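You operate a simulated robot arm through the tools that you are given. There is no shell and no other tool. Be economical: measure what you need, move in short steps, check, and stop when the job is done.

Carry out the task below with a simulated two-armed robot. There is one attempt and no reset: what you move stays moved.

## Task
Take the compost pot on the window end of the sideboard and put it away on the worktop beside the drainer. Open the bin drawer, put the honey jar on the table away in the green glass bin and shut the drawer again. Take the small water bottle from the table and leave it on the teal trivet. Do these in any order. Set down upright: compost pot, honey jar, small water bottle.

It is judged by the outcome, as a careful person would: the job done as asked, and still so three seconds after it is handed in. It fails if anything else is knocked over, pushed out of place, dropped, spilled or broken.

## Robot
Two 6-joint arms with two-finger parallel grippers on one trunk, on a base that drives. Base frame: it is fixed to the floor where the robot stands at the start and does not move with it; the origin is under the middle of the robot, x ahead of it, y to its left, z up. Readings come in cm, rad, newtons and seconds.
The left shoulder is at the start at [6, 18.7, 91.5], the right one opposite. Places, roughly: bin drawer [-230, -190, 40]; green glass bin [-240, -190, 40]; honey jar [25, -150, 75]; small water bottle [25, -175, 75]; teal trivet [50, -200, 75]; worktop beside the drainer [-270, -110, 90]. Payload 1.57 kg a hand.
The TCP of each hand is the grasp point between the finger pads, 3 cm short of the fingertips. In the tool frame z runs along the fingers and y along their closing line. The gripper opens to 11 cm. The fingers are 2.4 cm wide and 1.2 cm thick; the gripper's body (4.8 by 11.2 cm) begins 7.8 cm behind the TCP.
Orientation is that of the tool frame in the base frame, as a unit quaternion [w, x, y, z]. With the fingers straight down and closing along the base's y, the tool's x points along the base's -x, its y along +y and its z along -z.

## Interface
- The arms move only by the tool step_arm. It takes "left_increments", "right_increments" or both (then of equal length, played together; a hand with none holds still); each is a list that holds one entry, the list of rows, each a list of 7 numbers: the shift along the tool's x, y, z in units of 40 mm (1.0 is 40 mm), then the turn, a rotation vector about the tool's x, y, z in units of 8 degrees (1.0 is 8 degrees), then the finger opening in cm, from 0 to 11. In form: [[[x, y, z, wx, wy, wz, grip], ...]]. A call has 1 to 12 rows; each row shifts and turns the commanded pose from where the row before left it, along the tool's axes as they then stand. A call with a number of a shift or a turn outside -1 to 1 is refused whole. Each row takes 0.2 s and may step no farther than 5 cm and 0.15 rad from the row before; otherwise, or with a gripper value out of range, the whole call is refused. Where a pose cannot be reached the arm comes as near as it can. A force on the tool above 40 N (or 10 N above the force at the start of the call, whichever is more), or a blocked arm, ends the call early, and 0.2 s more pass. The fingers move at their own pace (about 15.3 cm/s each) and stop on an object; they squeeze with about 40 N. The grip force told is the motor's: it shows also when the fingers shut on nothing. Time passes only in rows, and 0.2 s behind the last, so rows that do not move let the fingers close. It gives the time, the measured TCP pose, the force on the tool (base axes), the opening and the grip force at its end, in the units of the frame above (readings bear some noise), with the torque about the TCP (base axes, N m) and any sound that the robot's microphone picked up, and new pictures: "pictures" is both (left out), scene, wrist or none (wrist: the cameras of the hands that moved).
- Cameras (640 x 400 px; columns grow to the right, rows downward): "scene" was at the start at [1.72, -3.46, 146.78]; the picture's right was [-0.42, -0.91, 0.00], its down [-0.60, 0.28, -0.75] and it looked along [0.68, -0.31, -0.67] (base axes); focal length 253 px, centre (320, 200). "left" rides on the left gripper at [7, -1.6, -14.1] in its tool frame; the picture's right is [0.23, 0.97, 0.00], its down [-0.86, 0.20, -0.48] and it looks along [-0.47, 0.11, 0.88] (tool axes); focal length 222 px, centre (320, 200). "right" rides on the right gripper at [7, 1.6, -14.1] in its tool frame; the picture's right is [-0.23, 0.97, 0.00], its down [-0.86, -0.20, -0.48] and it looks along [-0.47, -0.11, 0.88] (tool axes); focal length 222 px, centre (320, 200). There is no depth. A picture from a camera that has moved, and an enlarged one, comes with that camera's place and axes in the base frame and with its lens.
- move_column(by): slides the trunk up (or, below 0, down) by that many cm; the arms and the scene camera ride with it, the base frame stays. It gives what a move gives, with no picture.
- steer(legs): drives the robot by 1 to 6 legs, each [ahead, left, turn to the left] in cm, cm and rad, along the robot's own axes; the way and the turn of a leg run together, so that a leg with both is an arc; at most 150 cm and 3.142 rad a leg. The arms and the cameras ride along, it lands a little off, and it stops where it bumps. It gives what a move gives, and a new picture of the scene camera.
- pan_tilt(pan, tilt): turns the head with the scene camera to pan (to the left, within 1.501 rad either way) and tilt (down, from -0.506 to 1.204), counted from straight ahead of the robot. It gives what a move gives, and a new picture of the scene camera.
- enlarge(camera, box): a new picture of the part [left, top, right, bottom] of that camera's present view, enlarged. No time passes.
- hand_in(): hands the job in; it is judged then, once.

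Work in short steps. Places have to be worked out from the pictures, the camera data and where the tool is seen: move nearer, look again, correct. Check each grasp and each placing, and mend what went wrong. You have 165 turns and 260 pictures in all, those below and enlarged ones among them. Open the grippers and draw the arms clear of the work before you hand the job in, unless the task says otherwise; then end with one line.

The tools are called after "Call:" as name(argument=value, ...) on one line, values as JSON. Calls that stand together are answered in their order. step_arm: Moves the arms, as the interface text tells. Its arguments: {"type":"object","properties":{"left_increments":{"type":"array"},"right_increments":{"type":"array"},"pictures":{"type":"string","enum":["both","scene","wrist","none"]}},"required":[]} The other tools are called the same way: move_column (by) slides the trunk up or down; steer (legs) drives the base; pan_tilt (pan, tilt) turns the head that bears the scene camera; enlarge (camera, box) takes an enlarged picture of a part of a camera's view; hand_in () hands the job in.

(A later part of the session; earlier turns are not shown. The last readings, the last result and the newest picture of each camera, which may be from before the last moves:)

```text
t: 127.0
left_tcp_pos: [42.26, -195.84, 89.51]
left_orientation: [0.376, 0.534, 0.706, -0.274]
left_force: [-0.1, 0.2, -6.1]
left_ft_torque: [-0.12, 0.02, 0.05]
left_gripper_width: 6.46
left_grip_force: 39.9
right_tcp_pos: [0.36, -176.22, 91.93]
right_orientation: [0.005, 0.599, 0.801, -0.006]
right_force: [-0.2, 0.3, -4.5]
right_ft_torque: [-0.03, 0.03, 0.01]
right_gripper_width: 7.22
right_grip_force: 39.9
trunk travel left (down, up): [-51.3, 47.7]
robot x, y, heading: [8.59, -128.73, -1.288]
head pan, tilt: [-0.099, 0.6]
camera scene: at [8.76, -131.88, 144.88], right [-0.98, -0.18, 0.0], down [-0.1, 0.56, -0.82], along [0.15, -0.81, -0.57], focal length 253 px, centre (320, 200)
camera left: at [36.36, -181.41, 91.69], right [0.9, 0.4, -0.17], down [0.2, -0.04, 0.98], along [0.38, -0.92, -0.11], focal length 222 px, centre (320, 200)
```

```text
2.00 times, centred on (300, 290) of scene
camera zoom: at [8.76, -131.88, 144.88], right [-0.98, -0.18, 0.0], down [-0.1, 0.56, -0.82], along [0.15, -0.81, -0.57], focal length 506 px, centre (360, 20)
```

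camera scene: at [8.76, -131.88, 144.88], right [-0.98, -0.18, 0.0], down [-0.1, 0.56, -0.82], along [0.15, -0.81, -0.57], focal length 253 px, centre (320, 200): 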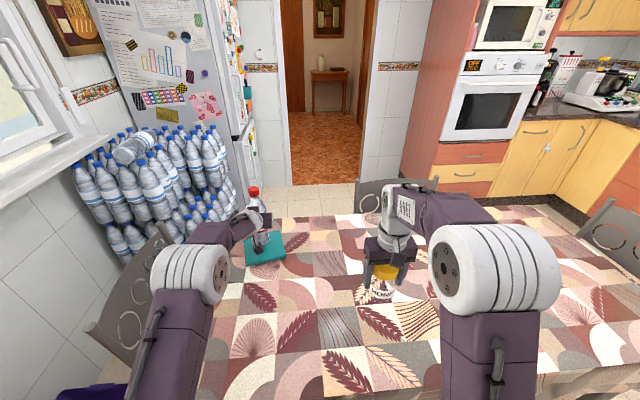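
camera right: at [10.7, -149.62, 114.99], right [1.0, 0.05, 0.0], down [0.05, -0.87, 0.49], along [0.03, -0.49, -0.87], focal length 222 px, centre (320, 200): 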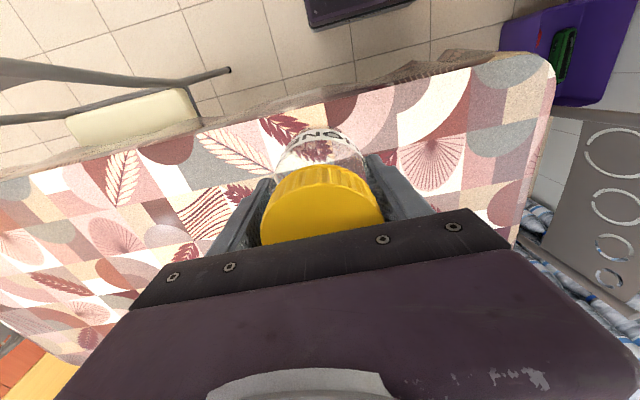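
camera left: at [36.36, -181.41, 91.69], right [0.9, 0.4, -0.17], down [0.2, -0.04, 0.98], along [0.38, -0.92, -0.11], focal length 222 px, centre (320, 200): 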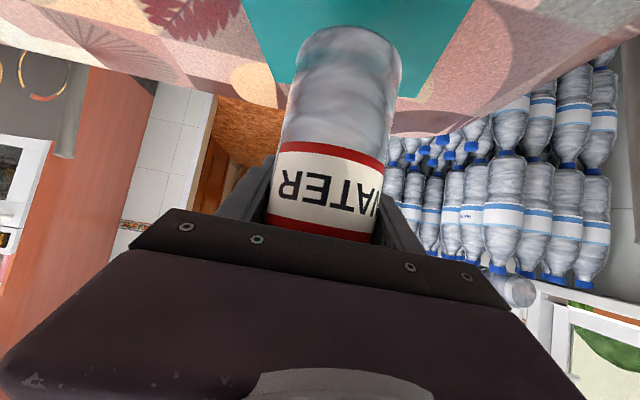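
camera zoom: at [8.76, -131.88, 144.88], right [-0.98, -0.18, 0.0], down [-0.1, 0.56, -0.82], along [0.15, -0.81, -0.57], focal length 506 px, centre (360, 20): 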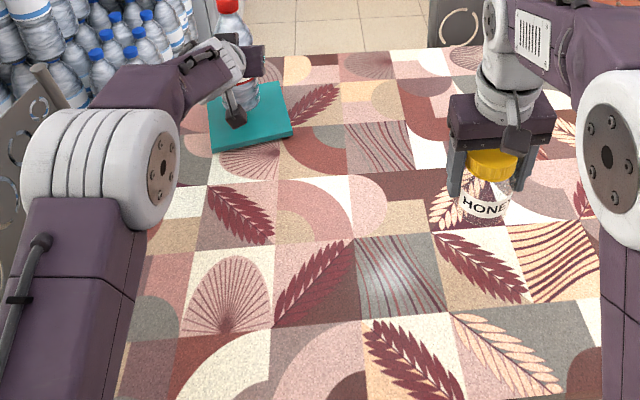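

The bottle is centred over the trivet. Lowering until contact.

Call:
step_arm(left_increments=[[[0.25, 0, 0.18, 0, 0, 0, 4], [0.25, 0, 0.18, 0, 0, 0, 4]]], pictures="none")

Call:
step_arm(left_increments=[[[0.08, 0, 0.058, 0, 0, 0, 4], [0.08, 0, 0.058, 0, 0, 0, 4]]], pictures="none")

Call:
step_arm(left_increments=[[[0.08, 0, 0.058, 0, 0, 0, 4], [0.08, 0, 0.058, 0, 0, 0, 4]]], pictures="wrist")

```text
t: 127.6
left_tcp_pos: [42.04, -195.91, 87.24]
left_orientation: [0.375, 0.532, 0.707, -0.276]
left_force: [0.5, 1.2, -5.3]
left_ft_torque: [-0.08, -0.03, 0.01]
left_gripper_width: 6.43
left_grip_force: 39.8
right_tcp_pos: [0.44, -176.22, 92.03]
right_orientation: [0.006, 0.6, 0.8, -0.007]
right_force: [-0.9, 0.2, -3.2]
right_ft_torque: [0.01, 0.0, 0.03]
right_gripper_width: 7.21
right_grip_force: 39.8
trunk travel left (down, up): [-51.3, 47.7]
robot x, y, heading: [8.25, -128.87, -1.284]
head pan, tilt: [-0.099, 0.6]
```

```text
t: 128.2
left_tcp_pos: [42.03, -195.73, 86.55]
left_orientation: [0.376, 0.532, 0.707, -0.276]
left_force: [-0.2, 0.0, 0.6]
left_ft_torque: [-0.21, -0.04, 0.0]
left_gripper_width: 6.45
left_grip_force: 40.1
right_tcp_pos: [0.3, -176.16, 92.01]
right_orientation: [0.006, 0.599, 0.801, -0.007]
right_force: [0.1, -0.3, -4.2]
right_ft_torque: [0.0, -0.01, 0.02]
right_gripper_width: 7.2
right_grip_force: 40.0
trunk travel left (down, up): [-51.3, 47.7]
robot x, y, heading: [8.82, -129.12, -1.289]
head pan, tilt: [-0.099, 0.6]
```

```text
t: 128.8
left_tcp_pos: [41.9, -195.71, 86.45]
left_orientation: [0.38, 0.53, 0.705, -0.278]
left_force: [2.3, -0.1, 28.3]
left_ft_torque: [-0.41, 0.08, -0.02]
left_gripper_width: 6.47
left_grip_force: 40.3
right_tcp_pos: [0.32, -175.78, 92.17]
right_orientation: [0.009, 0.599, 0.801, -0.008]
right_force: [0.5, 0.6, -2.9]
right_ft_torque: [-0.02, 0.03, -0.01]
right_gripper_width: 7.25
right_grip_force: 39.9
trunk travel left (down, up): [-51.3, 47.7]
robot x, y, heading: [8.22, -128.55, -1.289]
head pan, tilt: [-0.099, 0.6]
camera left: at [36.02, -181.19, 88.44], right [0.9, 0.4, -0.18], down [0.2, -0.02, 0.98], along [0.39, -0.92, -0.1], focal length 222 px, centre (320, 200)
```

left: 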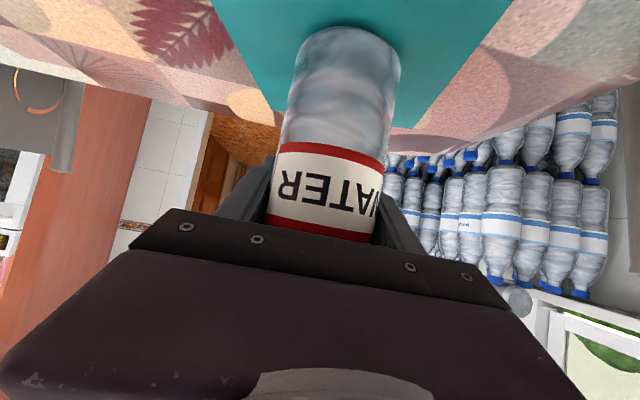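

It's resting on the trivet with some press. I'll relieve the press, open, and withdraw along the finger axis.

Call:
step_arm(left_increments=[[[-0.12, 0, -0.087, 0, 0, 0, 4], [0, 0, 0, 0, 0, 0, 7.5], [0, 0, 0, 0, 0, 0, 10], [0, 0, 0, 0, 0, 0, 10.5], [0, 0, -0.5, 0, 0, 0, 10.5], [0, 0, -0.7, 0, 0, 0, 10.5], [0, 0, -0.9, 0, 0, 0, 10.5], [0, 0, -0.9, 0, 0, 0, 10.5]]])

Call:
enlarge(camera="scene", box=[180, 160, 420, 360])

```text
t: 130.6
left_tcp_pos: [38.87, -185.77, 93.13]
left_orientation: [0.376, 0.532, 0.707, -0.276]
left_force: [-0.2, -0.1, 0.5]
left_ft_torque: [0.02, 0.0, 0.02]
left_gripper_width: 10.51
left_grip_force: 0.0
right_tcp_pos: [0.29, -176.08, 92.0]
right_orientation: [0.007, 0.599, 0.801, -0.008]
right_force: [-0.4, 0.4, -3.0]
right_ft_torque: [-0.02, -0.02, 0.01]
right_gripper_width: 7.19
right_grip_force: 40.0
trunk travel left (down, up): [-51.3, 47.7]
robot x, y, heading: [8.6, -129.04, -1.287]
head pan, tilt: [-0.099, 0.6]
camera scene: at [8.57, -131.52, 144.88], right [-0.98, -0.18, 0.0], down [-0.1, 0.55, -0.83], along [0.15, -0.81, -0.56], focal length 253 px, centre (320, 200)
camera left: at [32.94, -171.38, 95.29], right [0.9, 0.4, -0.18], down [0.21, -0.03, 0.98], along [0.38, -0.92, -0.11], focal length 222 px, centre (320, 200)
```

scene: 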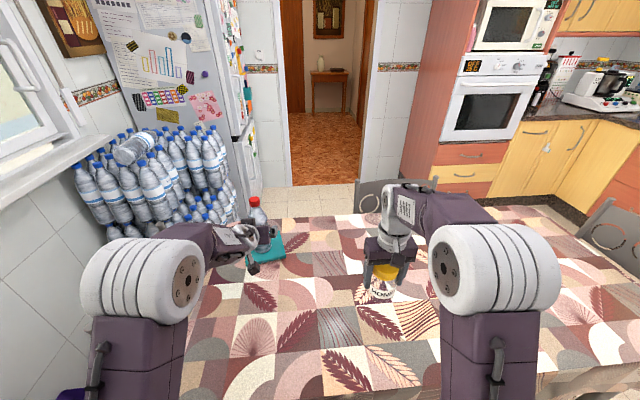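
left: 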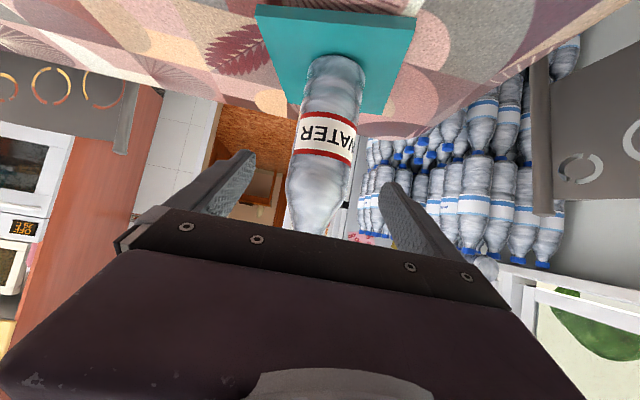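

```text
2.00 times, centred on (300, 260) of scene
camera zoom: at [8.57, -131.52, 144.88], right [-0.98, -0.18, 0.0], down [-0.1, 0.55, -0.83], along [0.15, -0.81, -0.56], focal length 506 px, centre (360, 80)
```

zoom: 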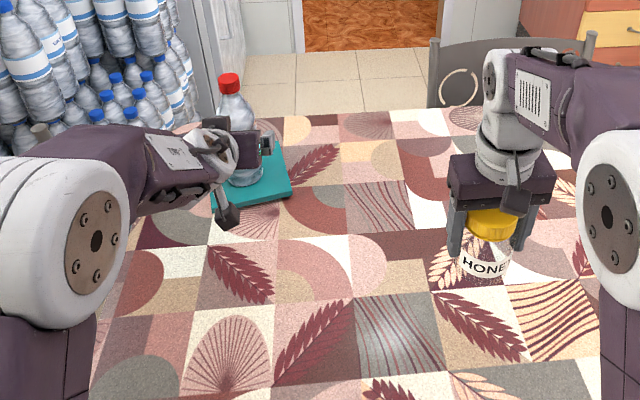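

Bottle stands upright on the trivet. I'll raise the trunk, back off from the table and return the left hand to vertical.

Call:
move_column(by=15)

Call:
steer(legs=[[-45, 0, 0]])

Call:
step_arm(left_increments=[[[0, 0, 0, 0, 1, 0, 9], [0, 0, 0, 0, 1, 0, 9], [0, 0, 0, 0, 1, 0, 9], [0, 0, 0, 0, 1, 0, 9], [0, 0, 0, 0, 1, 0, 9], [0, 0, 0, 0, 1, 0, 9], [0.8, 0, 0, 0, 0.8, 0, 9], [0.8, 0, 0, 0, 0, 0, 9]]], pictures="scene")

```text
t: 132.4
left_tcp_pos: [39.02, -185.95, 107.96]
left_orientation: [0.375, 0.532, 0.707, -0.276]
left_force: [-0.9, -0.3, -0.4]
left_ft_torque: [0.01, 0.03, 0.01]
left_gripper_width: 10.49
left_grip_force: 0.1
right_tcp_pos: [0.33, -176.16, 106.86]
right_orientation: [0.006, 0.599, 0.8, -0.006]
right_force: [-0.3, 0.5, -3.5]
right_ft_torque: [0.03, 0.0, 0.01]
right_gripper_width: 7.23
right_grip_force: 39.8
trunk travel left (down, up): [-66.3, 32.7]
robot x, y, heading: [8.8, -128.76, -1.288]
head pan, tilt: [-0.099, 0.6]
```

```text
t: 135.1
left_tcp_pos: [25.63, -142.03, 108.0]
left_orientation: [0.374, 0.536, 0.705, -0.277]
left_force: [0.0, 0.5, 0.6]
left_ft_torque: [-0.01, 0.0, -0.01]
left_gripper_width: 10.51
left_grip_force: 0.1
right_tcp_pos: [-12.83, -131.79, 106.9]
right_orientation: [0.006, 0.603, 0.798, -0.006]
right_force: [0.2, 0.3, -2.9]
right_ft_torque: [-0.01, -0.01, 0.02]
right_gripper_width: 7.19
right_grip_force: 39.6
trunk travel left (down, up): [-66.3, 32.7]
robot x, y, heading: [-4.21, -84.6, -1.3]
head pan, tilt: [-0.099, 0.6]
camera scene: at [-4.11, -87.45, 159.88], right [-0.98, -0.17, 0.0], down [-0.1, 0.56, -0.82], along [0.14, -0.81, -0.57], focal length 253 px, centre (320, 200)
```

scene: 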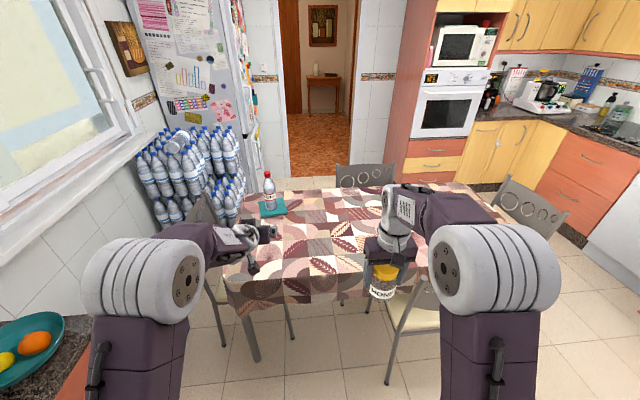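

```text
t: 136.9
left_tcp_pos: [26.04, -136.16, 106.35]
left_orientation: [0.141, 0.57, 0.808, -0.057]
left_force: [-1.1, 0.3, 0.0]
left_ft_torque: [-0.05, 0.0, 0.03]
left_gripper_width: 9.0
left_grip_force: 0.0
left hand out of reach, approached as far as the arm can: row 1, 2, 3
right_tcp_pos: [-12.94, -131.57, 107.05]
right_orientation: [0.007, 0.603, 0.797, -0.006]
right_force: [-0.7, -0.2, -4.4]
right_ft_torque: [-0.04, 0.01, -0.02]
right_gripper_width: 7.21
right_grip_force: 39.8
trunk travel left (down, up): [-66.3, 32.7]
robot x, y, heading: [-4.3, -84.41, -1.304]
head pan, tilt: [-0.099, 0.6]
camera scene: at [-4.19, -87.17, 159.89], right [-0.98, -0.17, 0.0], down [-0.1, 0.56, -0.83], along [0.14, -0.81, -0.56], focal length 253 px, centre (320, 200)
```

scene: 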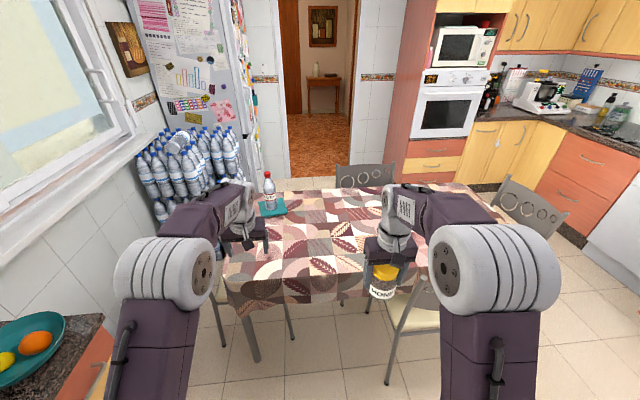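

Both table items handled; honey is in the right hand. I'll back off, turn to the sink counter, cross over and look into the open drawer.

Call:
steer(legs=[[-20, 0, 0], [0, 0, -1.576], [132, 0, 0], [0, 55, 0]])

Call:
pan_tilt(pan=0.1, tilt=0.9)

```text
t: 151.2
left_tcp_pos: [-172.01, -182.5, 106.23]
left_orientation: [0.059, 0.975, 0.16, -0.139]
left_force: [-0.3, -0.5, 0.3]
left_ft_torque: [0.02, -0.02, -0.02]
left_gripper_width: 9.0
left_grip_force: 0.2
right_tcp_pos: [-166.74, -143.78, 106.97]
right_orientation: [0.0, 0.992, 0.129, -0.009]
right_force: [-0.3, 0.0, -4.4]
right_ft_torque: [0.01, -0.02, 0.02]
right_gripper_width: 7.19
right_grip_force: 39.7
trunk travel left (down, up): [-66.3, 32.7]
robot x, y, heading: [-119.64, -153.22, -2.885]
head pan, tilt: [-0.099, 0.6]
camera scene: at [-122.55, -153.09, 159.88], right [-0.16, 0.99, 0.0], down [0.56, 0.09, -0.82], along [-0.81, -0.13, -0.57], focal length 253 px, centre (320, 200)
```

scene: 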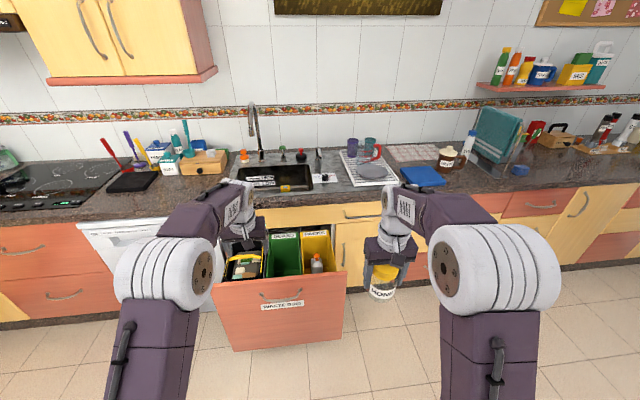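

```text
t: 152.0
left_tcp_pos: [-171.88, -182.51, 106.18]
left_orientation: [0.059, 0.975, 0.16, -0.139]
left_force: [-0.9, -0.2, 0.3]
left_ft_torque: [0.02, 0.0, 0.0]
left_gripper_width: 9.0
left_grip_force: 0.0
right_tcp_pos: [-166.84, -143.82, 106.95]
right_orientation: [0.0, 0.992, 0.129, -0.009]
right_force: [0.2, -0.2, -4.7]
right_ft_torque: [0.0, 0.0, 0.03]
right_gripper_width: 7.19
right_grip_force: 39.8
trunk travel left (down, up): [-66.3, 32.7]
robot x, y, heading: [-119.74, -153.01, -2.882]
head pan, tilt: [0.099, 0.901]
camera scene: at [-120.89, -154.38, 157.41], right [-0.35, 0.94, 0.0], down [0.73, 0.27, -0.62], along [-0.58, -0.22, -0.78], focal length 253 px, centre (320, 200)
```

scene: 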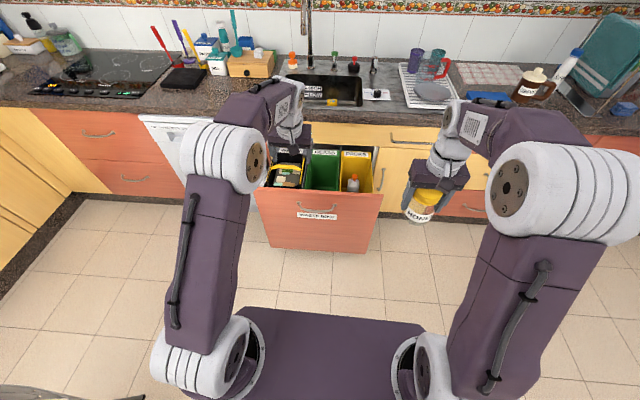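

Call:
enlarge(camera="scene", box=[240, 130, 400, 230])

Call:
enlarge(camera="left", box=[0, 0, 640, 400])

```text
4.00 times, centred on (320, 180) of scene
camera zoom: at [-120.89, -154.38, 157.41], right [-0.35, 0.94, 0.0], down [0.73, 0.27, -0.62], along [-0.58, -0.22, -0.78], focal length 1012 px, centre (320, 280)
```

zoom: 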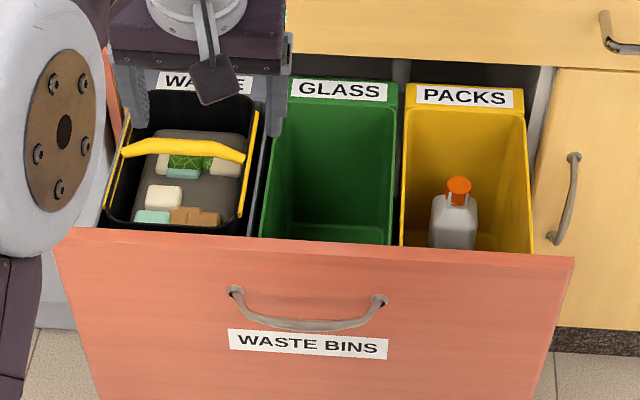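

```text
1.00 times, centred on (320, 200) of left
camera zoom: at [-162.53, -176.73, 117.51], right [0.53, -0.85, 0.0], down [-0.59, -0.37, 0.72], along [-0.61, -0.38, -0.69], focal length 222 px, centre (320, 200)
```

zoom: 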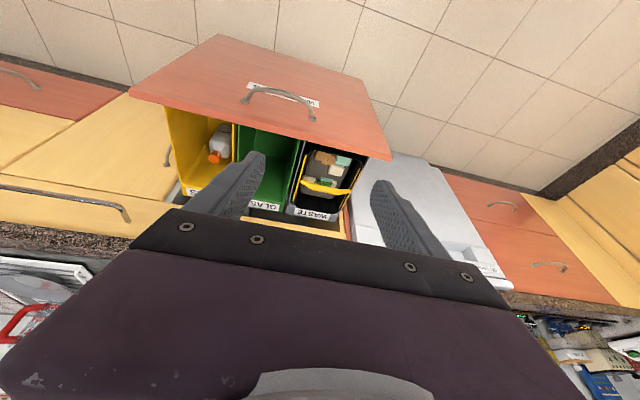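

The view confirms the drawer is fully usable; GLASS bin is in the middle. I'll tuck the left hand back, then shift left and ahead so the right arm can reach over the bin.

Call:
step_arm(left_increments=[[[0.9, 0.2, 0, 0, 0, 0, 5], [0.9, 0.2, 0, 0, 0, 0, 5], [0.9, 0.2, 0, 0, 0, 0, 5], [0.9, 0.2, 0, 0, 0, 0, 5]]], pictures="none")

Call:
steer(legs=[[0, 17, 0], [28, 0, 0]])

Call:
enlarge(camera="right", box=[0, 0, 640, 400])

```text
t: 153.0
left_tcp_pos: [-157.34, -181.32, 102.28]
left_orientation: [0.058, 0.975, 0.159, -0.141]
left_force: [-0.4, -0.5, -0.6]
left_ft_torque: [0.03, 0.04, 0.03]
left_gripper_width: 5.03
left_grip_force: 0.1
right_tcp_pos: [-166.76, -143.79, 107.06]
right_orientation: [-0.001, 0.992, 0.129, -0.01]
right_force: [-0.1, -0.3, -3.1]
right_ft_torque: [0.06, 0.02, 0.01]
right_gripper_width: 7.22
right_grip_force: 40.3
trunk travel left (down, up): [-66.3, 32.7]
robot x, y, heading: [-119.61, -153.45, -2.885]
head pan, tilt: [0.099, 0.901]
```

```text
t: 156.0
left_tcp_pos: [-180.62, -204.16, 102.33]
left_orientation: [0.059, 0.975, 0.159, -0.141]
left_force: [-0.5, 0.2, 0.4]
left_ft_torque: [-0.03, 0.02, 0.01]
left_gripper_width: 5.02
left_grip_force: 0.1
right_tcp_pos: [-189.63, -166.59, 107.06]
right_orientation: [-0.001, 0.992, 0.127, -0.008]
right_force: [0.3, -0.5, -4.4]
right_ft_torque: [0.01, 0.03, 0.02]
right_gripper_width: 7.22
right_grip_force: 40.4
trunk travel left (down, up): [-66.3, 32.7]
robot x, y, heading: [-142.74, -176.17, -2.888]
head pan, tilt: [0.099, 0.901]
camera scene: at [-143.76, -177.37, 157.41], right [-0.35, 0.94, 0.0], down [0.74, 0.27, -0.62], along [-0.58, -0.21, -0.78], focal length 253 px, centre (320, 200)
```

scene: 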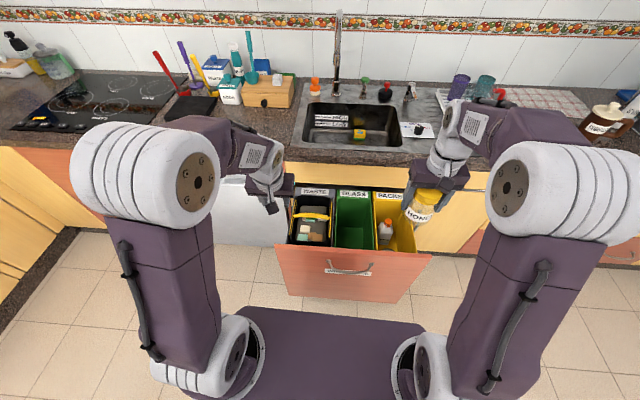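

```text
1.00 times, centred on (320, 200) of right
camera zoom: at [-182.29, -166.51, 121.01], right [0.03, -1.0, 0.0], down [-0.87, -0.02, 0.49], along [-0.49, -0.01, -0.87], focal length 222 px, centre (320, 200)
```

zoom: 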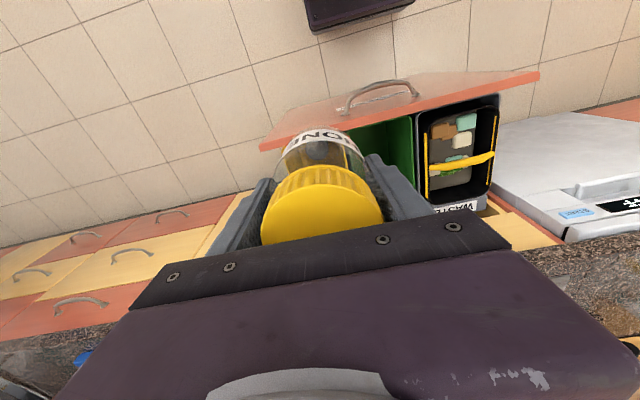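

Call:
enlarge(camera="scene", box=[260, 170, 440, 310])

Call:
enlarge(camera="right", box=[240, 50, 560, 250])

Call:
enlarge(camera="left", box=[0, 0, 640, 400])

```text
2.86 times, centred on (350, 240) of scene
camera zoom: at [-143.76, -177.37, 157.41], right [-0.35, 0.94, 0.0], down [0.74, 0.27, -0.62], along [-0.58, -0.21, -0.78], focal length 723 px, centre (234, 86)
```

zoom: 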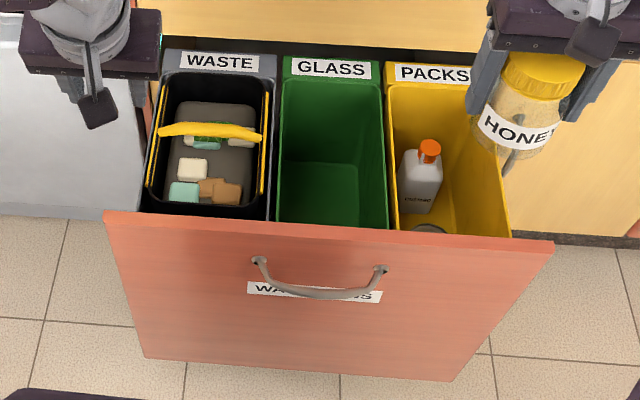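

```text
2.00 times, centred on (400, 150) of right
camera zoom: at [-182.29, -166.51, 121.01], right [0.03, -1.0, 0.0], down [-0.87, -0.02, 0.49], along [-0.49, -0.01, -0.87], focal length 444 px, centre (160, 300)
```

zoom: 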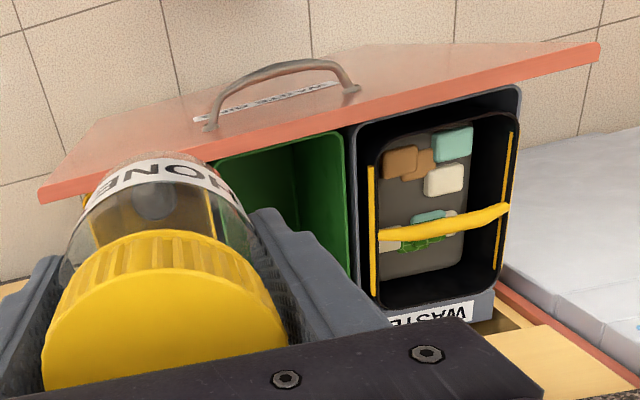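

```text
1.00 times, centred on (320, 200) of left
camera zoom: at [-171.09, -198.47, 113.57], right [0.52, -0.85, 0.0], down [-0.59, -0.36, 0.72], along [-0.61, -0.38, -0.69], focal length 222 px, centre (320, 200)
```

zoom: 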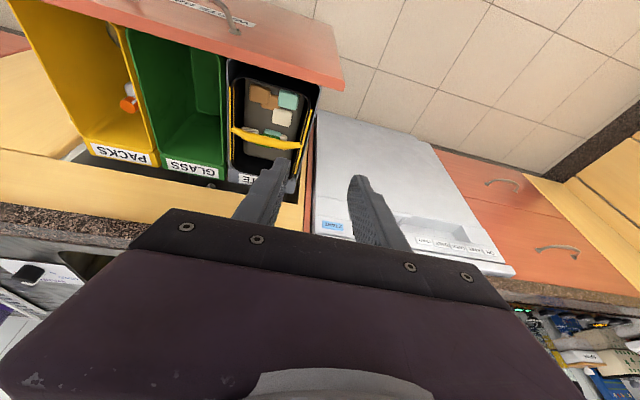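

I work out the green bin as rim z≈60, floor z≈41, inner span n 232–262 and about 15 cm wide, centred in line with the handle. First I move the left hand clear to the left, drive 5 cm closer, and bring the jar over the bin.

Call:
step_arm(left_increments=[[[0, 0.9, 0, 0, 0, 0, 5], [0, 0.9, 0, 0, 0, 0, 5], [0, 0.9, 0, 0, 0, 0, 5], [0, 0.9, 0, 0, 0, 0, 5], [0, 0.9, 0, 0, 0, 0, 5], [0, 0.9, 0, 0, 0, 0, 5]]], pictures="none")

Call:
steer(legs=[[5, 0, 0]])

Call:
step_arm(right_increments=[[[-0.6, 0.6, 0, 0, 0, 0, 5], [-0.6, 0.6, 0, 0, 0, 0, 5], [-0.7, 0.6, 0, 0, 0, 0, 5], [-0.7, 0.6, 0, 0, 0, 0, 5], [-0.7, 0.6, 0, 0, 0, 0, 5]]])

```text
t: 157.4
left_tcp_pos: [-173.52, -224.88, 103.56]
left_orientation: [0.057, 0.976, 0.159, -0.139]
left_force: [0.1, -0.2, 0.1]
left_ft_torque: [0.02, 0.01, -0.03]
left_gripper_width: 5.01
left_grip_force: 0.0
right_tcp_pos: [-189.68, -166.79, 106.98]
right_orientation: [-0.001, 0.992, 0.127, -0.009]
right_force: [0.2, 0.2, -3.2]
right_ft_torque: [0.01, 0.0, -0.02]
right_gripper_width: 7.23
right_grip_force: 40.0
trunk travel left (down, up): [-66.3, 32.7]
robot x, y, heading: [-142.48, -176.14, -2.888]
head pan, tilt: [0.099, 0.901]
```

```text
t: 158.3
left_tcp_pos: [-177.93, -225.81, 103.78]
left_orientation: [0.059, 0.975, 0.159, -0.142]
left_force: [-0.8, -0.2, 0.1]
left_ft_torque: [0.01, 0.03, 0.01]
left_gripper_width: 4.99
left_grip_force: 0.2
right_tcp_pos: [-194.16, -167.68, 107.15]
right_orientation: [-0.001, 0.992, 0.127, -0.011]
right_force: [-0.8, 0.4, -2.8]
right_ft_torque: [-0.02, 0.0, 0.01]
right_gripper_width: 7.19
right_grip_force: 40.3
trunk travel left (down, up): [-66.3, 32.7]
robot x, y, heading: [-147.13, -177.0, -2.889]
head pan, tilt: [0.099, 0.901]
camera scene: at [-148.15, -178.51, 157.41], right [-0.35, 0.94, 0.0], down [0.73, 0.27, -0.62], along [-0.58, -0.22, -0.78], focal length 253 px, centre (320, 200)
```

scene: 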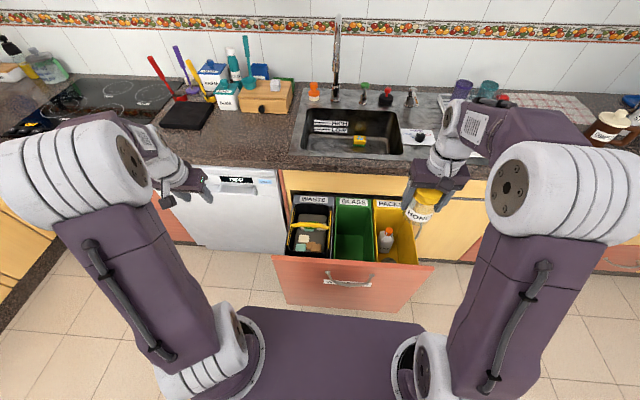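

```text
t: 159.5
left_tcp_pos: [-178.54, -225.99, 103.44]
left_orientation: [0.057, 0.976, 0.159, -0.138]
left_force: [-0.1, 0.3, 0.6]
left_ft_torque: [0.05, 0.0, 0.01]
left_gripper_width: 5.01
left_grip_force: 0.1
right_tcp_pos: [-204.15, -182.85, 106.85]
right_orientation: [-0.002, 0.992, 0.127, -0.006]
right_force: [-1.0, -0.3, -3.5]
right_ft_torque: [0.01, -0.04, 0.02]
right_gripper_width: 7.21
right_grip_force: 40.3
trunk travel left (down, up): [-66.3, 32.7]
robot x, y, heading: [-147.24, -177.89, -2.889]
head pan, tilt: [0.099, 0.901]
camera scene: at [-148.81, -178.83, 157.4], right [-0.35, 0.94, 0.0], down [0.74, 0.27, -0.62], along [-0.58, -0.21, -0.79], focal length 253 px, centre (320, 200)
camera right: at [-196.89, -182.89, 121.0], right [0.02, -1.0, 0.0], down [-0.87, -0.02, 0.49], along [-0.49, -0.01, -0.87], focal length 222 px, centre (320, 200)
```

scene: 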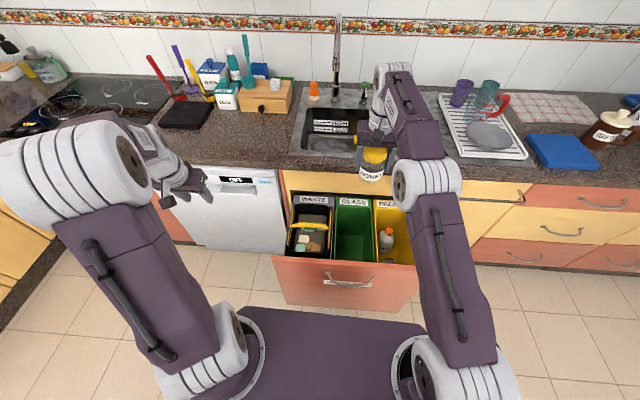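
right: 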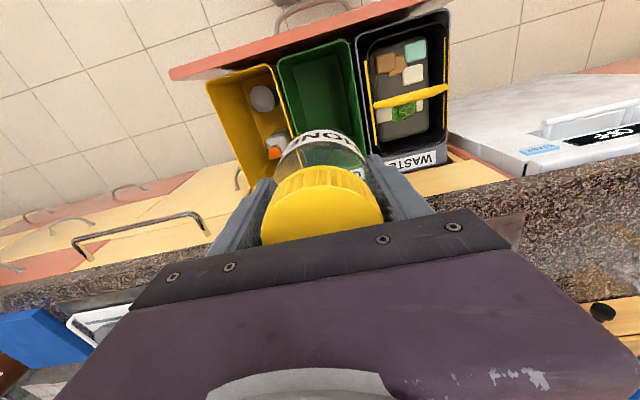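

The jar is nearly over the green bin's centre. A 1.5 cm left/back correction, then I lower the trunk in stages.

Call:
step_arm(right_increments=[[[0.3, 0.37, 0, 0, 0, 0, 5]]], pictures="none")

Call:
move_column(by=-25)

Call:
pan_tilt(pan=0.0, tilt=0.8)

Call:
enlarge(camera="right", box=[0, 0, 640, 400])

```text
t: 159.9
left_tcp_pos: [-178.15, -226.05, 103.69]
left_orientation: [0.058, 0.976, 0.158, -0.14]
left_force: [0.6, -0.5, -0.3]
left_ft_torque: [0.01, 0.02, -0.05]
left_gripper_width: 5.0
left_grip_force: 0.0
right_tcp_pos: [-202.48, -183.97, 106.94]
right_orientation: [0.0, 0.992, 0.128, -0.009]
right_force: [-0.2, -0.1, -3.3]
right_ft_torque: [0.02, 0.0, -0.01]
right_gripper_width: 7.2
right_grip_force: 40.7
trunk travel left (down, up): [-66.3, 32.7]
robot x, y, heading: [-147.6, -177.44, -2.888]
head pan, tilt: [0.099, 0.901]
```

```text
t: 162.5
left_tcp_pos: [-178.19, -225.86, 78.66]
left_orientation: [0.059, 0.976, 0.159, -0.14]
left_force: [0.3, -0.3, -0.8]
left_ft_torque: [0.0, -0.02, 0.03]
left_gripper_width: 5.03
left_grip_force: 0.1
right_tcp_pos: [-202.53, -184.01, 81.99]
right_orientation: [-0.001, 0.992, 0.128, -0.01]
right_force: [-0.1, 0.1, -3.7]
right_ft_torque: [0.0, 0.01, -0.01]
right_gripper_width: 7.23
right_grip_force: 40.3
trunk travel left (down, up): [-41.3, 57.7]
robot x, y, heading: [-147.26, -177.65, -2.885]
head pan, tilt: [0.099, 0.901]
```

```text
t: 163.2
left_tcp_pos: [-178.09, -225.89, 78.59]
left_orientation: [0.058, 0.976, 0.16, -0.139]
left_force: [-0.3, 0.0, -0.2]
left_ft_torque: [0.02, 0.03, 0.03]
left_gripper_width: 5.0
left_grip_force: 0.0
right_tcp_pos: [-202.65, -183.93, 81.99]
right_orientation: [0.0, 0.992, 0.128, -0.009]
right_force: [0.2, 0.3, -4.2]
right_ft_torque: [-0.01, -0.01, 0.0]
right_gripper_width: 7.22
right_grip_force: 40.2
trunk travel left (down, up): [-41.3, 57.7]
robot x, y, heading: [-147.46, -177.86, -2.89]
head pan, tilt: [0.0, 0.799]
camera scene: at [-149.25, -178.06, 133.19], right [-0.25, 0.97, 0.0], down [0.69, 0.18, -0.7], along [-0.67, -0.17, -0.72], focal length 253 px, centre (320, 200)
```

scene: 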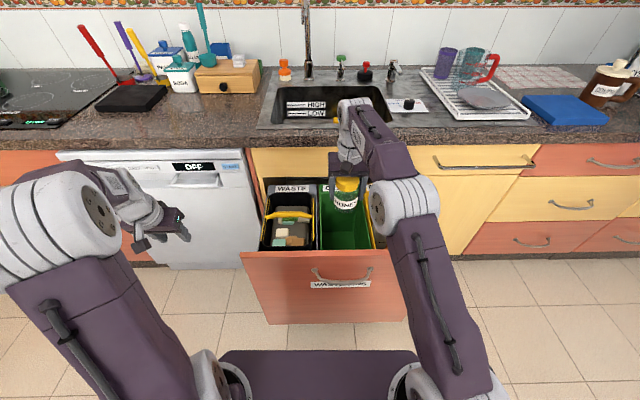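

```text
1.00 times, centred on (320, 200) of right
camera zoom: at [-195.24, -183.81, 96.09], right [0.03, -1.0, 0.0], down [-0.87, -0.02, 0.49], along [-0.49, -0.01, -0.87], focal length 222 px, centre (320, 200)
```

zoom: 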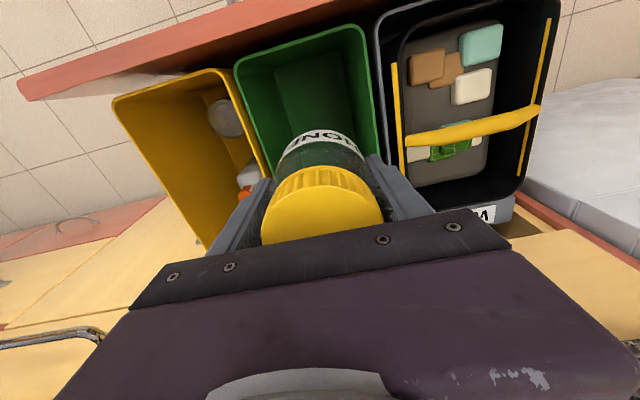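

The elbow would come too near the drawer front if I keep lowering the trunk. Instead I'll raise the trunk, stand 4 cm closer, and reach down with the arm from above.

Call:
move_column(by=23)

Call:
steer(legs=[[4, 0, 0]])

Call:
step_arm(right_increments=[[[0.5, 0, 0, 0, 0, 0, 5], [0.5, 0, 0, 0, 0, 0, 5], [0, 0, 0.9, 0, 0, 0, 5], [0, 0, 0.9, 0, 0, 0, 5], [0, 0, 0.9, 0, 0, 0, 5], [0, 0, 0.9, 0, 0, 0, 5], [0, 0, 0.9, 0, 0, 0, 5], [0, 0, 0.9, 0, 0, 0, 5]]])

```text
t: 165.6
left_tcp_pos: [-178.27, -225.86, 101.47]
left_orientation: [0.06, 0.976, 0.159, -0.139]
left_force: [-0.3, 0.1, 0.8]
left_ft_torque: [0.0, 0.02, -0.02]
left_gripper_width: 5.0
left_grip_force: 0.0
right_tcp_pos: [-202.6, -183.9, 105.11]
right_orientation: [-0.001, 0.992, 0.127, -0.009]
right_force: [0.5, 0.2, -4.2]
right_ft_torque: [-0.02, 0.0, -0.01]
right_gripper_width: 7.22
right_grip_force: 40.3
trunk travel left (down, up): [-64.3, 34.7]
robot x, y, heading: [-147.17, -177.84, -2.89]
head pan, tilt: [0.0, 0.799]
```

```text
t: 166.5
left_tcp_pos: [-181.57, -226.92, 101.76]
left_orientation: [0.058, 0.975, 0.159, -0.141]
left_force: [0.9, -0.3, 0.0]
left_ft_torque: [-0.01, 0.03, 0.02]
left_gripper_width: 5.0
left_grip_force: 0.1
right_tcp_pos: [-206.18, -184.85, 105.22]
right_orientation: [-0.001, 0.992, 0.127, -0.011]
right_force: [0.1, -0.1, -3.5]
right_ft_torque: [0.01, 0.03, -0.02]
right_gripper_width: 7.21
right_grip_force: 40.2
trunk travel left (down, up): [-64.3, 34.7]
robot x, y, heading: [-150.67, -178.73, -2.889]
head pan, tilt: [0.0, 0.799]
camera scene: at [-152.66, -178.93, 156.21], right [-0.25, 0.97, 0.0], down [0.69, 0.18, -0.7], along [-0.68, -0.18, -0.72], focal length 253 px, centre (320, 200)
```

scene: 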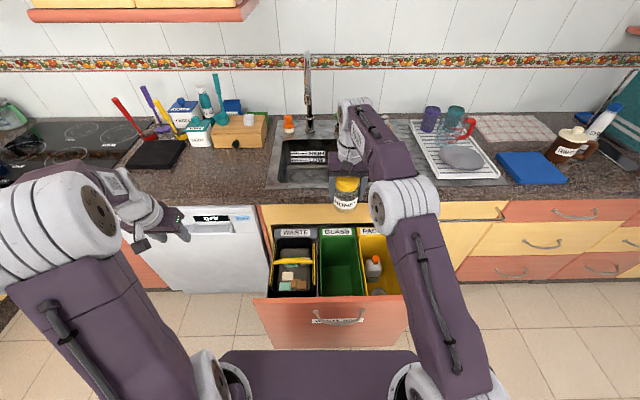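

```text
t: 168.3
left_tcp_pos: [-182.02, -227.06, 101.57]
left_orientation: [0.058, 0.976, 0.159, -0.14]
left_force: [-1.1, 0.5, 0.5]
left_ft_torque: [0.01, -0.06, -0.03]
left_gripper_width: 5.02
left_grip_force: 0.0
right_tcp_pos: [-203.14, -183.78, 83.34]
right_orientation: [0.0, 0.992, 0.127, -0.008]
right_force: [0.2, 0.1, -3.6]
right_ft_torque: [0.02, -0.02, 0.02]
right_gripper_width: 7.19
right_grip_force: 40.0
trunk travel left (down, up): [-64.3, 34.7]
robot x, y, heading: [-151.3, -178.42, -2.883]
head pan, tilt: [0.0, 0.799]
camera scene: at [-153.18, -179.07, 156.2], right [-0.25, 0.97, 0.0], down [0.69, 0.18, -0.7], along [-0.67, -0.17, -0.72], focal length 253 px, centre (320, 200)
camera right: at [-195.78, -183.75, 97.47], right [0.03, -1.0, 0.0], down [-0.87, -0.02, 0.49], along [-0.49, -0.01, -0.87], focal length 222 px, centre (320, 200)
```

scene: 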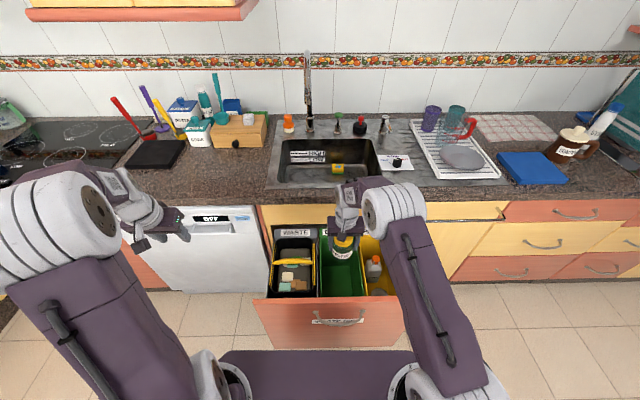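
right: 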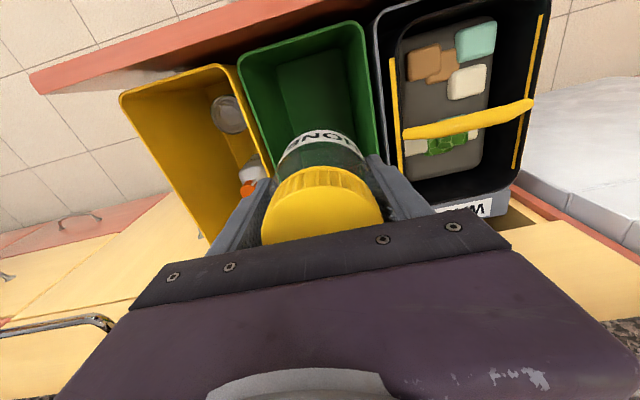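

Arm now reaches from above with the elbow clear. Descending so the jar enters the bin.

Call:
step_arm(right_increments=[[[0, 0, 0.9, 0, 0, 0, 5], [0, 0, 0.9, 0, 0, 0, 5], [0, 0, 0.9, 0, 0, 0, 5], [0, 0, 0.9, 0, 0, 0, 5], [0, 0, 0.9, 0, 0, 0, 5]]])

Call:
enlarge(camera="scene", box=[240, 160, 460, 330])

```text
t: 169.5
left_tcp_pos: [-181.97, -226.81, 101.62]
left_orientation: [0.059, 0.976, 0.159, -0.14]
left_force: [0.1, 0.0, 0.1]
left_ft_torque: [0.01, -0.01, 0.0]
left_gripper_width: 4.98
left_grip_force: 0.0
right_tcp_pos: [-203.17, -184.25, 65.37]
right_orientation: [-0.001, 0.992, 0.127, -0.009]
right_force: [0.5, 0.8, -3.2]
right_ft_torque: [0.02, -0.03, 0.0]
right_gripper_width: 7.22
right_grip_force: 40.4
trunk travel left (down, up): [-64.3, 34.7]
robot x, y, heading: [-151.42, -178.59, -2.89]
head pan, tilt: [0.0, 0.799]
camera scene: at [-153.08, -179.03, 156.2], right [-0.25, 0.97, 0.0], down [0.69, 0.18, -0.7], along [-0.67, -0.17, -0.72], focal length 253 px, centre (320, 200)
camera right: at [-195.76, -184.13, 79.33], right [0.03, -1.0, 0.0], down [-0.87, -0.02, 0.49], along [-0.49, -0.01, -0.87], focal length 222 px, centre (320, 200)
```

scene: 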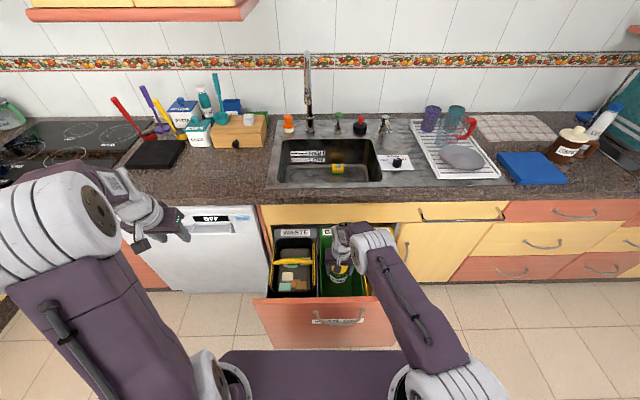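
right: 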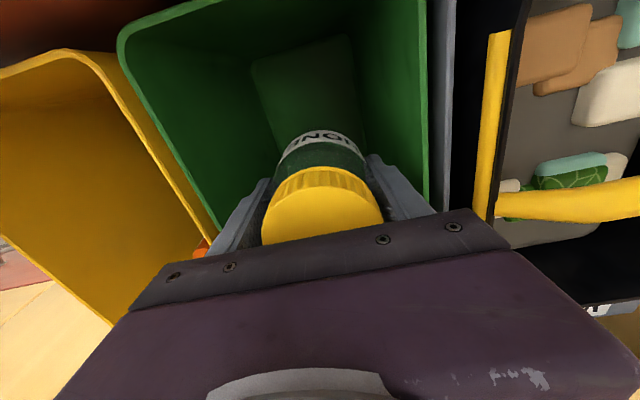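

```text
2.35 times, centred on (350, 245) of scene
camera zoom: at [-153.08, -179.03, 156.2], right [-0.25, 0.97, 0.0], down [0.69, 0.18, -0.7], along [-0.67, -0.17, -0.72], focal length 595 px, centre (249, 94)
```

zoom: 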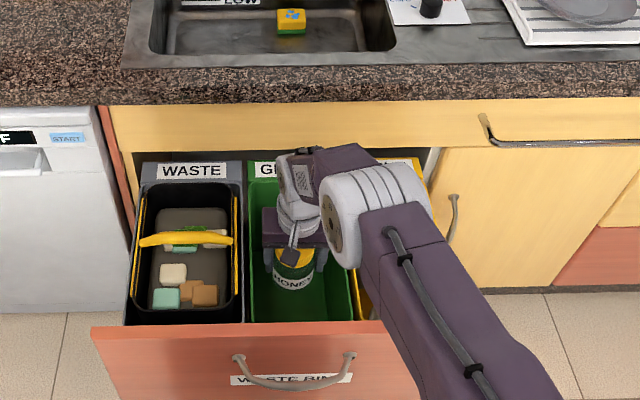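

Margins look about 3 cm each side. Correcting 1 cm right and descending toward the bin floor.

Call:
step_arm(right_increments=[[[0, -0.22, 0.7, 0, 0, 0, 5], [0, 0, 0.8, 0, 0, 0, 5], [0, 0, 0.8, 0, 0, 0, 5], [0, 0, 0.5, 0, 0, 0, 5]]])

Call:
enlarge(camera="scene", box=[240, 160, 460, 330])

```text
t: 170.5
left_tcp_pos: [-181.93, -226.88, 101.59]
left_orientation: [0.059, 0.976, 0.16, -0.14]
left_force: [-0.8, 0.0, -0.1]
left_ft_torque: [0.02, 0.0, 0.01]
left_gripper_width: 5.01
left_grip_force: 0.1
right_tcp_pos: [-201.64, -182.07, 56.44]
right_orientation: [0.0, 0.992, 0.127, -0.009]
right_force: [0.9, -0.9, -4.7]
right_ft_torque: [-0.01, 0.02, -0.03]
right_gripper_width: 7.22
right_grip_force: 40.1
right hand out of reach, approached as far as the arm can: row 3, 4
trunk travel left (down, up): [-64.3, 34.7]
robot x, y, heading: [-151.01, -178.49, -2.887]
head pan, tilt: [0.0, 0.799]
camera scene: at [-153.06, -179.03, 156.2], right [-0.25, 0.97, 0.0], down [0.69, 0.18, -0.7], along [-0.67, -0.17, -0.72], focal length 253 px, centre (320, 200)
camera right: at [-194.25, -181.82, 70.5], right [0.03, -1.0, 0.0], down [-0.87, -0.02, 0.49], along [-0.49, -0.01, -0.87], focal length 222 px, centre (320, 200)
```

scene: 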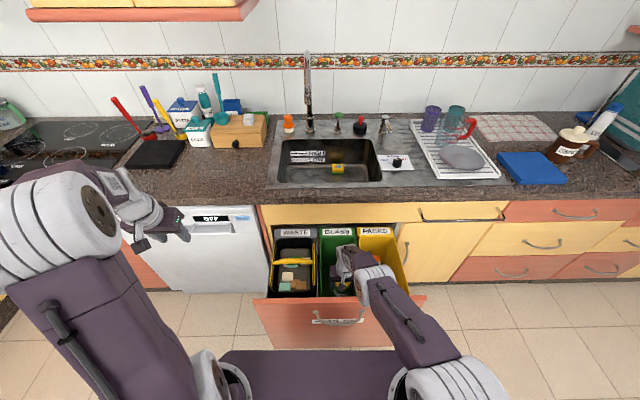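
right: 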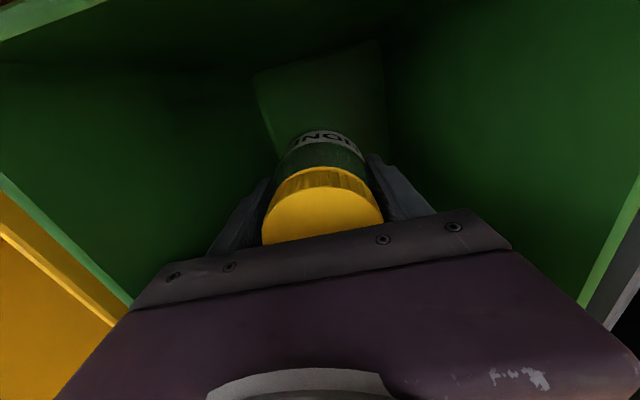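

```text
2.35 times, centred on (350, 245) of scene
camera zoom: at [-153.06, -179.03, 156.2], right [-0.25, 0.97, 0.0], down [0.69, 0.18, -0.7], along [-0.67, -0.17, -0.72], focal length 595 px, centre (249, 94)
```

zoom: 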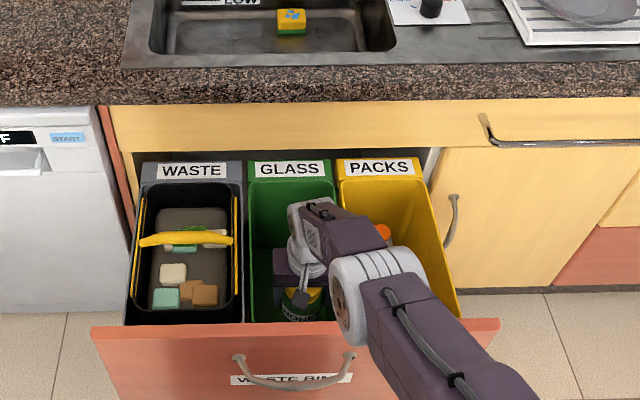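

The arm hit its lower limit with the jar bottom at ~50. I'll lower the trunk 5 cm (elbow still well above the drawer front), then finish gently.

Call:
move_column(by=-5)

Call:
step_arm(right_increments=[[[0, 0, 0.1, 0, 0, 0, 5], [0, 0, 0.1, 0, 0, 0, 5]]])

Call:
enlarge(camera="scene", box=[240, 160, 460, 330])

```text
t: 171.4
left_tcp_pos: [-181.94, -226.85, 96.49]
left_orientation: [0.059, 0.975, 0.16, -0.14]
left_force: [0.0, -0.2, 0.6]
left_ft_torque: [0.04, 0.02, -0.02]
left_gripper_width: 4.99
left_grip_force: 0.0
right_tcp_pos: [-201.65, -181.92, 51.52]
right_orientation: [-0.001, 0.992, 0.128, -0.009]
right_force: [-0.4, -0.7, -3.8]
right_ft_torque: [0.0, 0.0, 0.0]
right_gripper_width: 7.21
right_grip_force: 39.6
trunk travel left (down, up): [-59.3, 39.7]
robot x, y, heading: [-150.88, -178.67, -2.884]
head pan, tilt: [0.0, 0.799]
```

```text
t: 172.0
left_tcp_pos: [-181.96, -226.8, 96.67]
left_orientation: [0.059, 0.976, 0.159, -0.139]
left_force: [0.3, -0.4, -0.4]
left_ft_torque: [0.04, 0.02, 0.03]
left_gripper_width: 5.02
left_grip_force: 0.0
right_tcp_pos: [-201.29, -181.85, 50.9]
right_orientation: [-0.001, 0.992, 0.128, -0.009]
right_force: [0.1, 0.1, -3.6]
right_ft_torque: [0.02, 0.0, 0.0]
right_gripper_width: 7.2
right_grip_force: 40.0
right hand out of reach, approached as far as the arm can: row 2
trunk travel left (down, up): [-59.3, 39.7]
robot x, y, heading: [-151.12, -178.59, -2.892]
head pan, tilt: [0.0, 0.799]
camera scene: at [-153.03, -179.04, 151.19], right [-0.25, 0.97, 0.0], down [0.69, 0.18, -0.7], along [-0.67, -0.17, -0.72], focal length 253 px, centre (320, 200)
camera right: at [-194.0, -181.78, 64.85], right [0.03, -1.0, 0.0], down [-0.87, -0.02, 0.49], along [-0.49, -0.01, -0.87], focal length 222 px, centre (320, 200)
```

scene: 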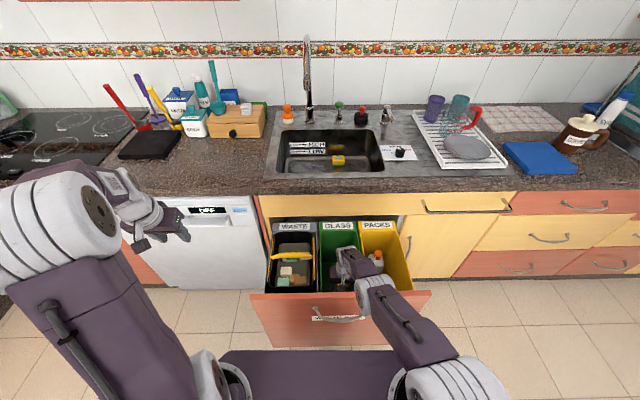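
right: 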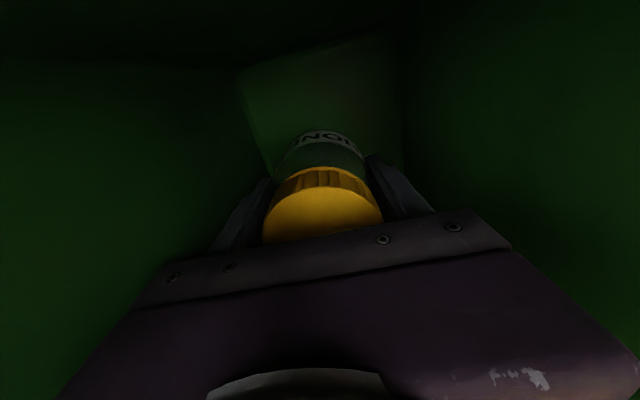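

```text
2.35 times, centred on (350, 245) of scene
camera zoom: at [-153.03, -179.04, 151.19], right [-0.25, 0.97, 0.0], down [0.69, 0.18, -0.7], along [-0.67, -0.17, -0.72], focal length 595 px, centre (249, 94)
```

zoom: 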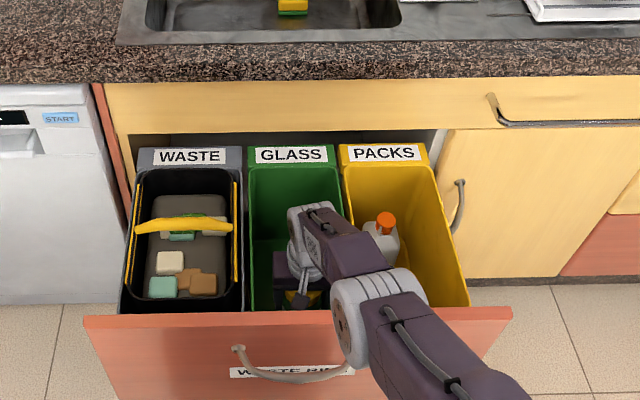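

Floor estimated at z≈41, jar bottom ~44. Lowering the trunk in 1 cm steps while watching force.

Call:
move_column(by=-1.2)

Call:
move_column(by=-0.8)

```text
t: 172.6
left_tcp_pos: [-181.88, -226.82, 95.37]
left_orientation: [0.059, 0.976, 0.159, -0.139]
left_force: [0.3, 0.1, -0.3]
left_ft_torque: [-0.01, 0.0, 0.02]
left_gripper_width: 4.99
left_grip_force: 0.0
right_tcp_pos: [-201.39, -181.85, 49.63]
right_orientation: [-0.001, 0.992, 0.126, -0.009]
right_force: [0.1, 0.0, -4.2]
right_ft_torque: [0.02, 0.03, 0.02]
right_gripper_width: 7.19
right_grip_force: 40.3
trunk travel left (down, up): [-58.1, 40.9]
robot x, y, heading: [-151.42, -178.78, -2.891]
head pan, tilt: [0.0, 0.799]
```

```text
t: 173.2
left_tcp_pos: [-181.91, -226.74, 94.65]
left_orientation: [0.058, 0.976, 0.159, -0.14]
left_force: [-0.6, 0.7, 0.2]
left_ft_torque: [0.0, -0.03, -0.01]
left_gripper_width: 5.02
left_grip_force: 0.0
right_tcp_pos: [-201.44, -181.81, 48.89]
right_orientation: [-0.001, 0.992, 0.127, -0.009]
right_force: [-0.3, -0.4, -3.8]
right_ft_torque: [0.01, -0.03, 0.0]
right_gripper_width: 7.22
right_grip_force: 40.3
trunk travel left (down, up): [-57.3, 41.7]
robot x, y, heading: [-150.9, -178.73, -2.893]
head pan, tilt: [0.0, 0.799]
```

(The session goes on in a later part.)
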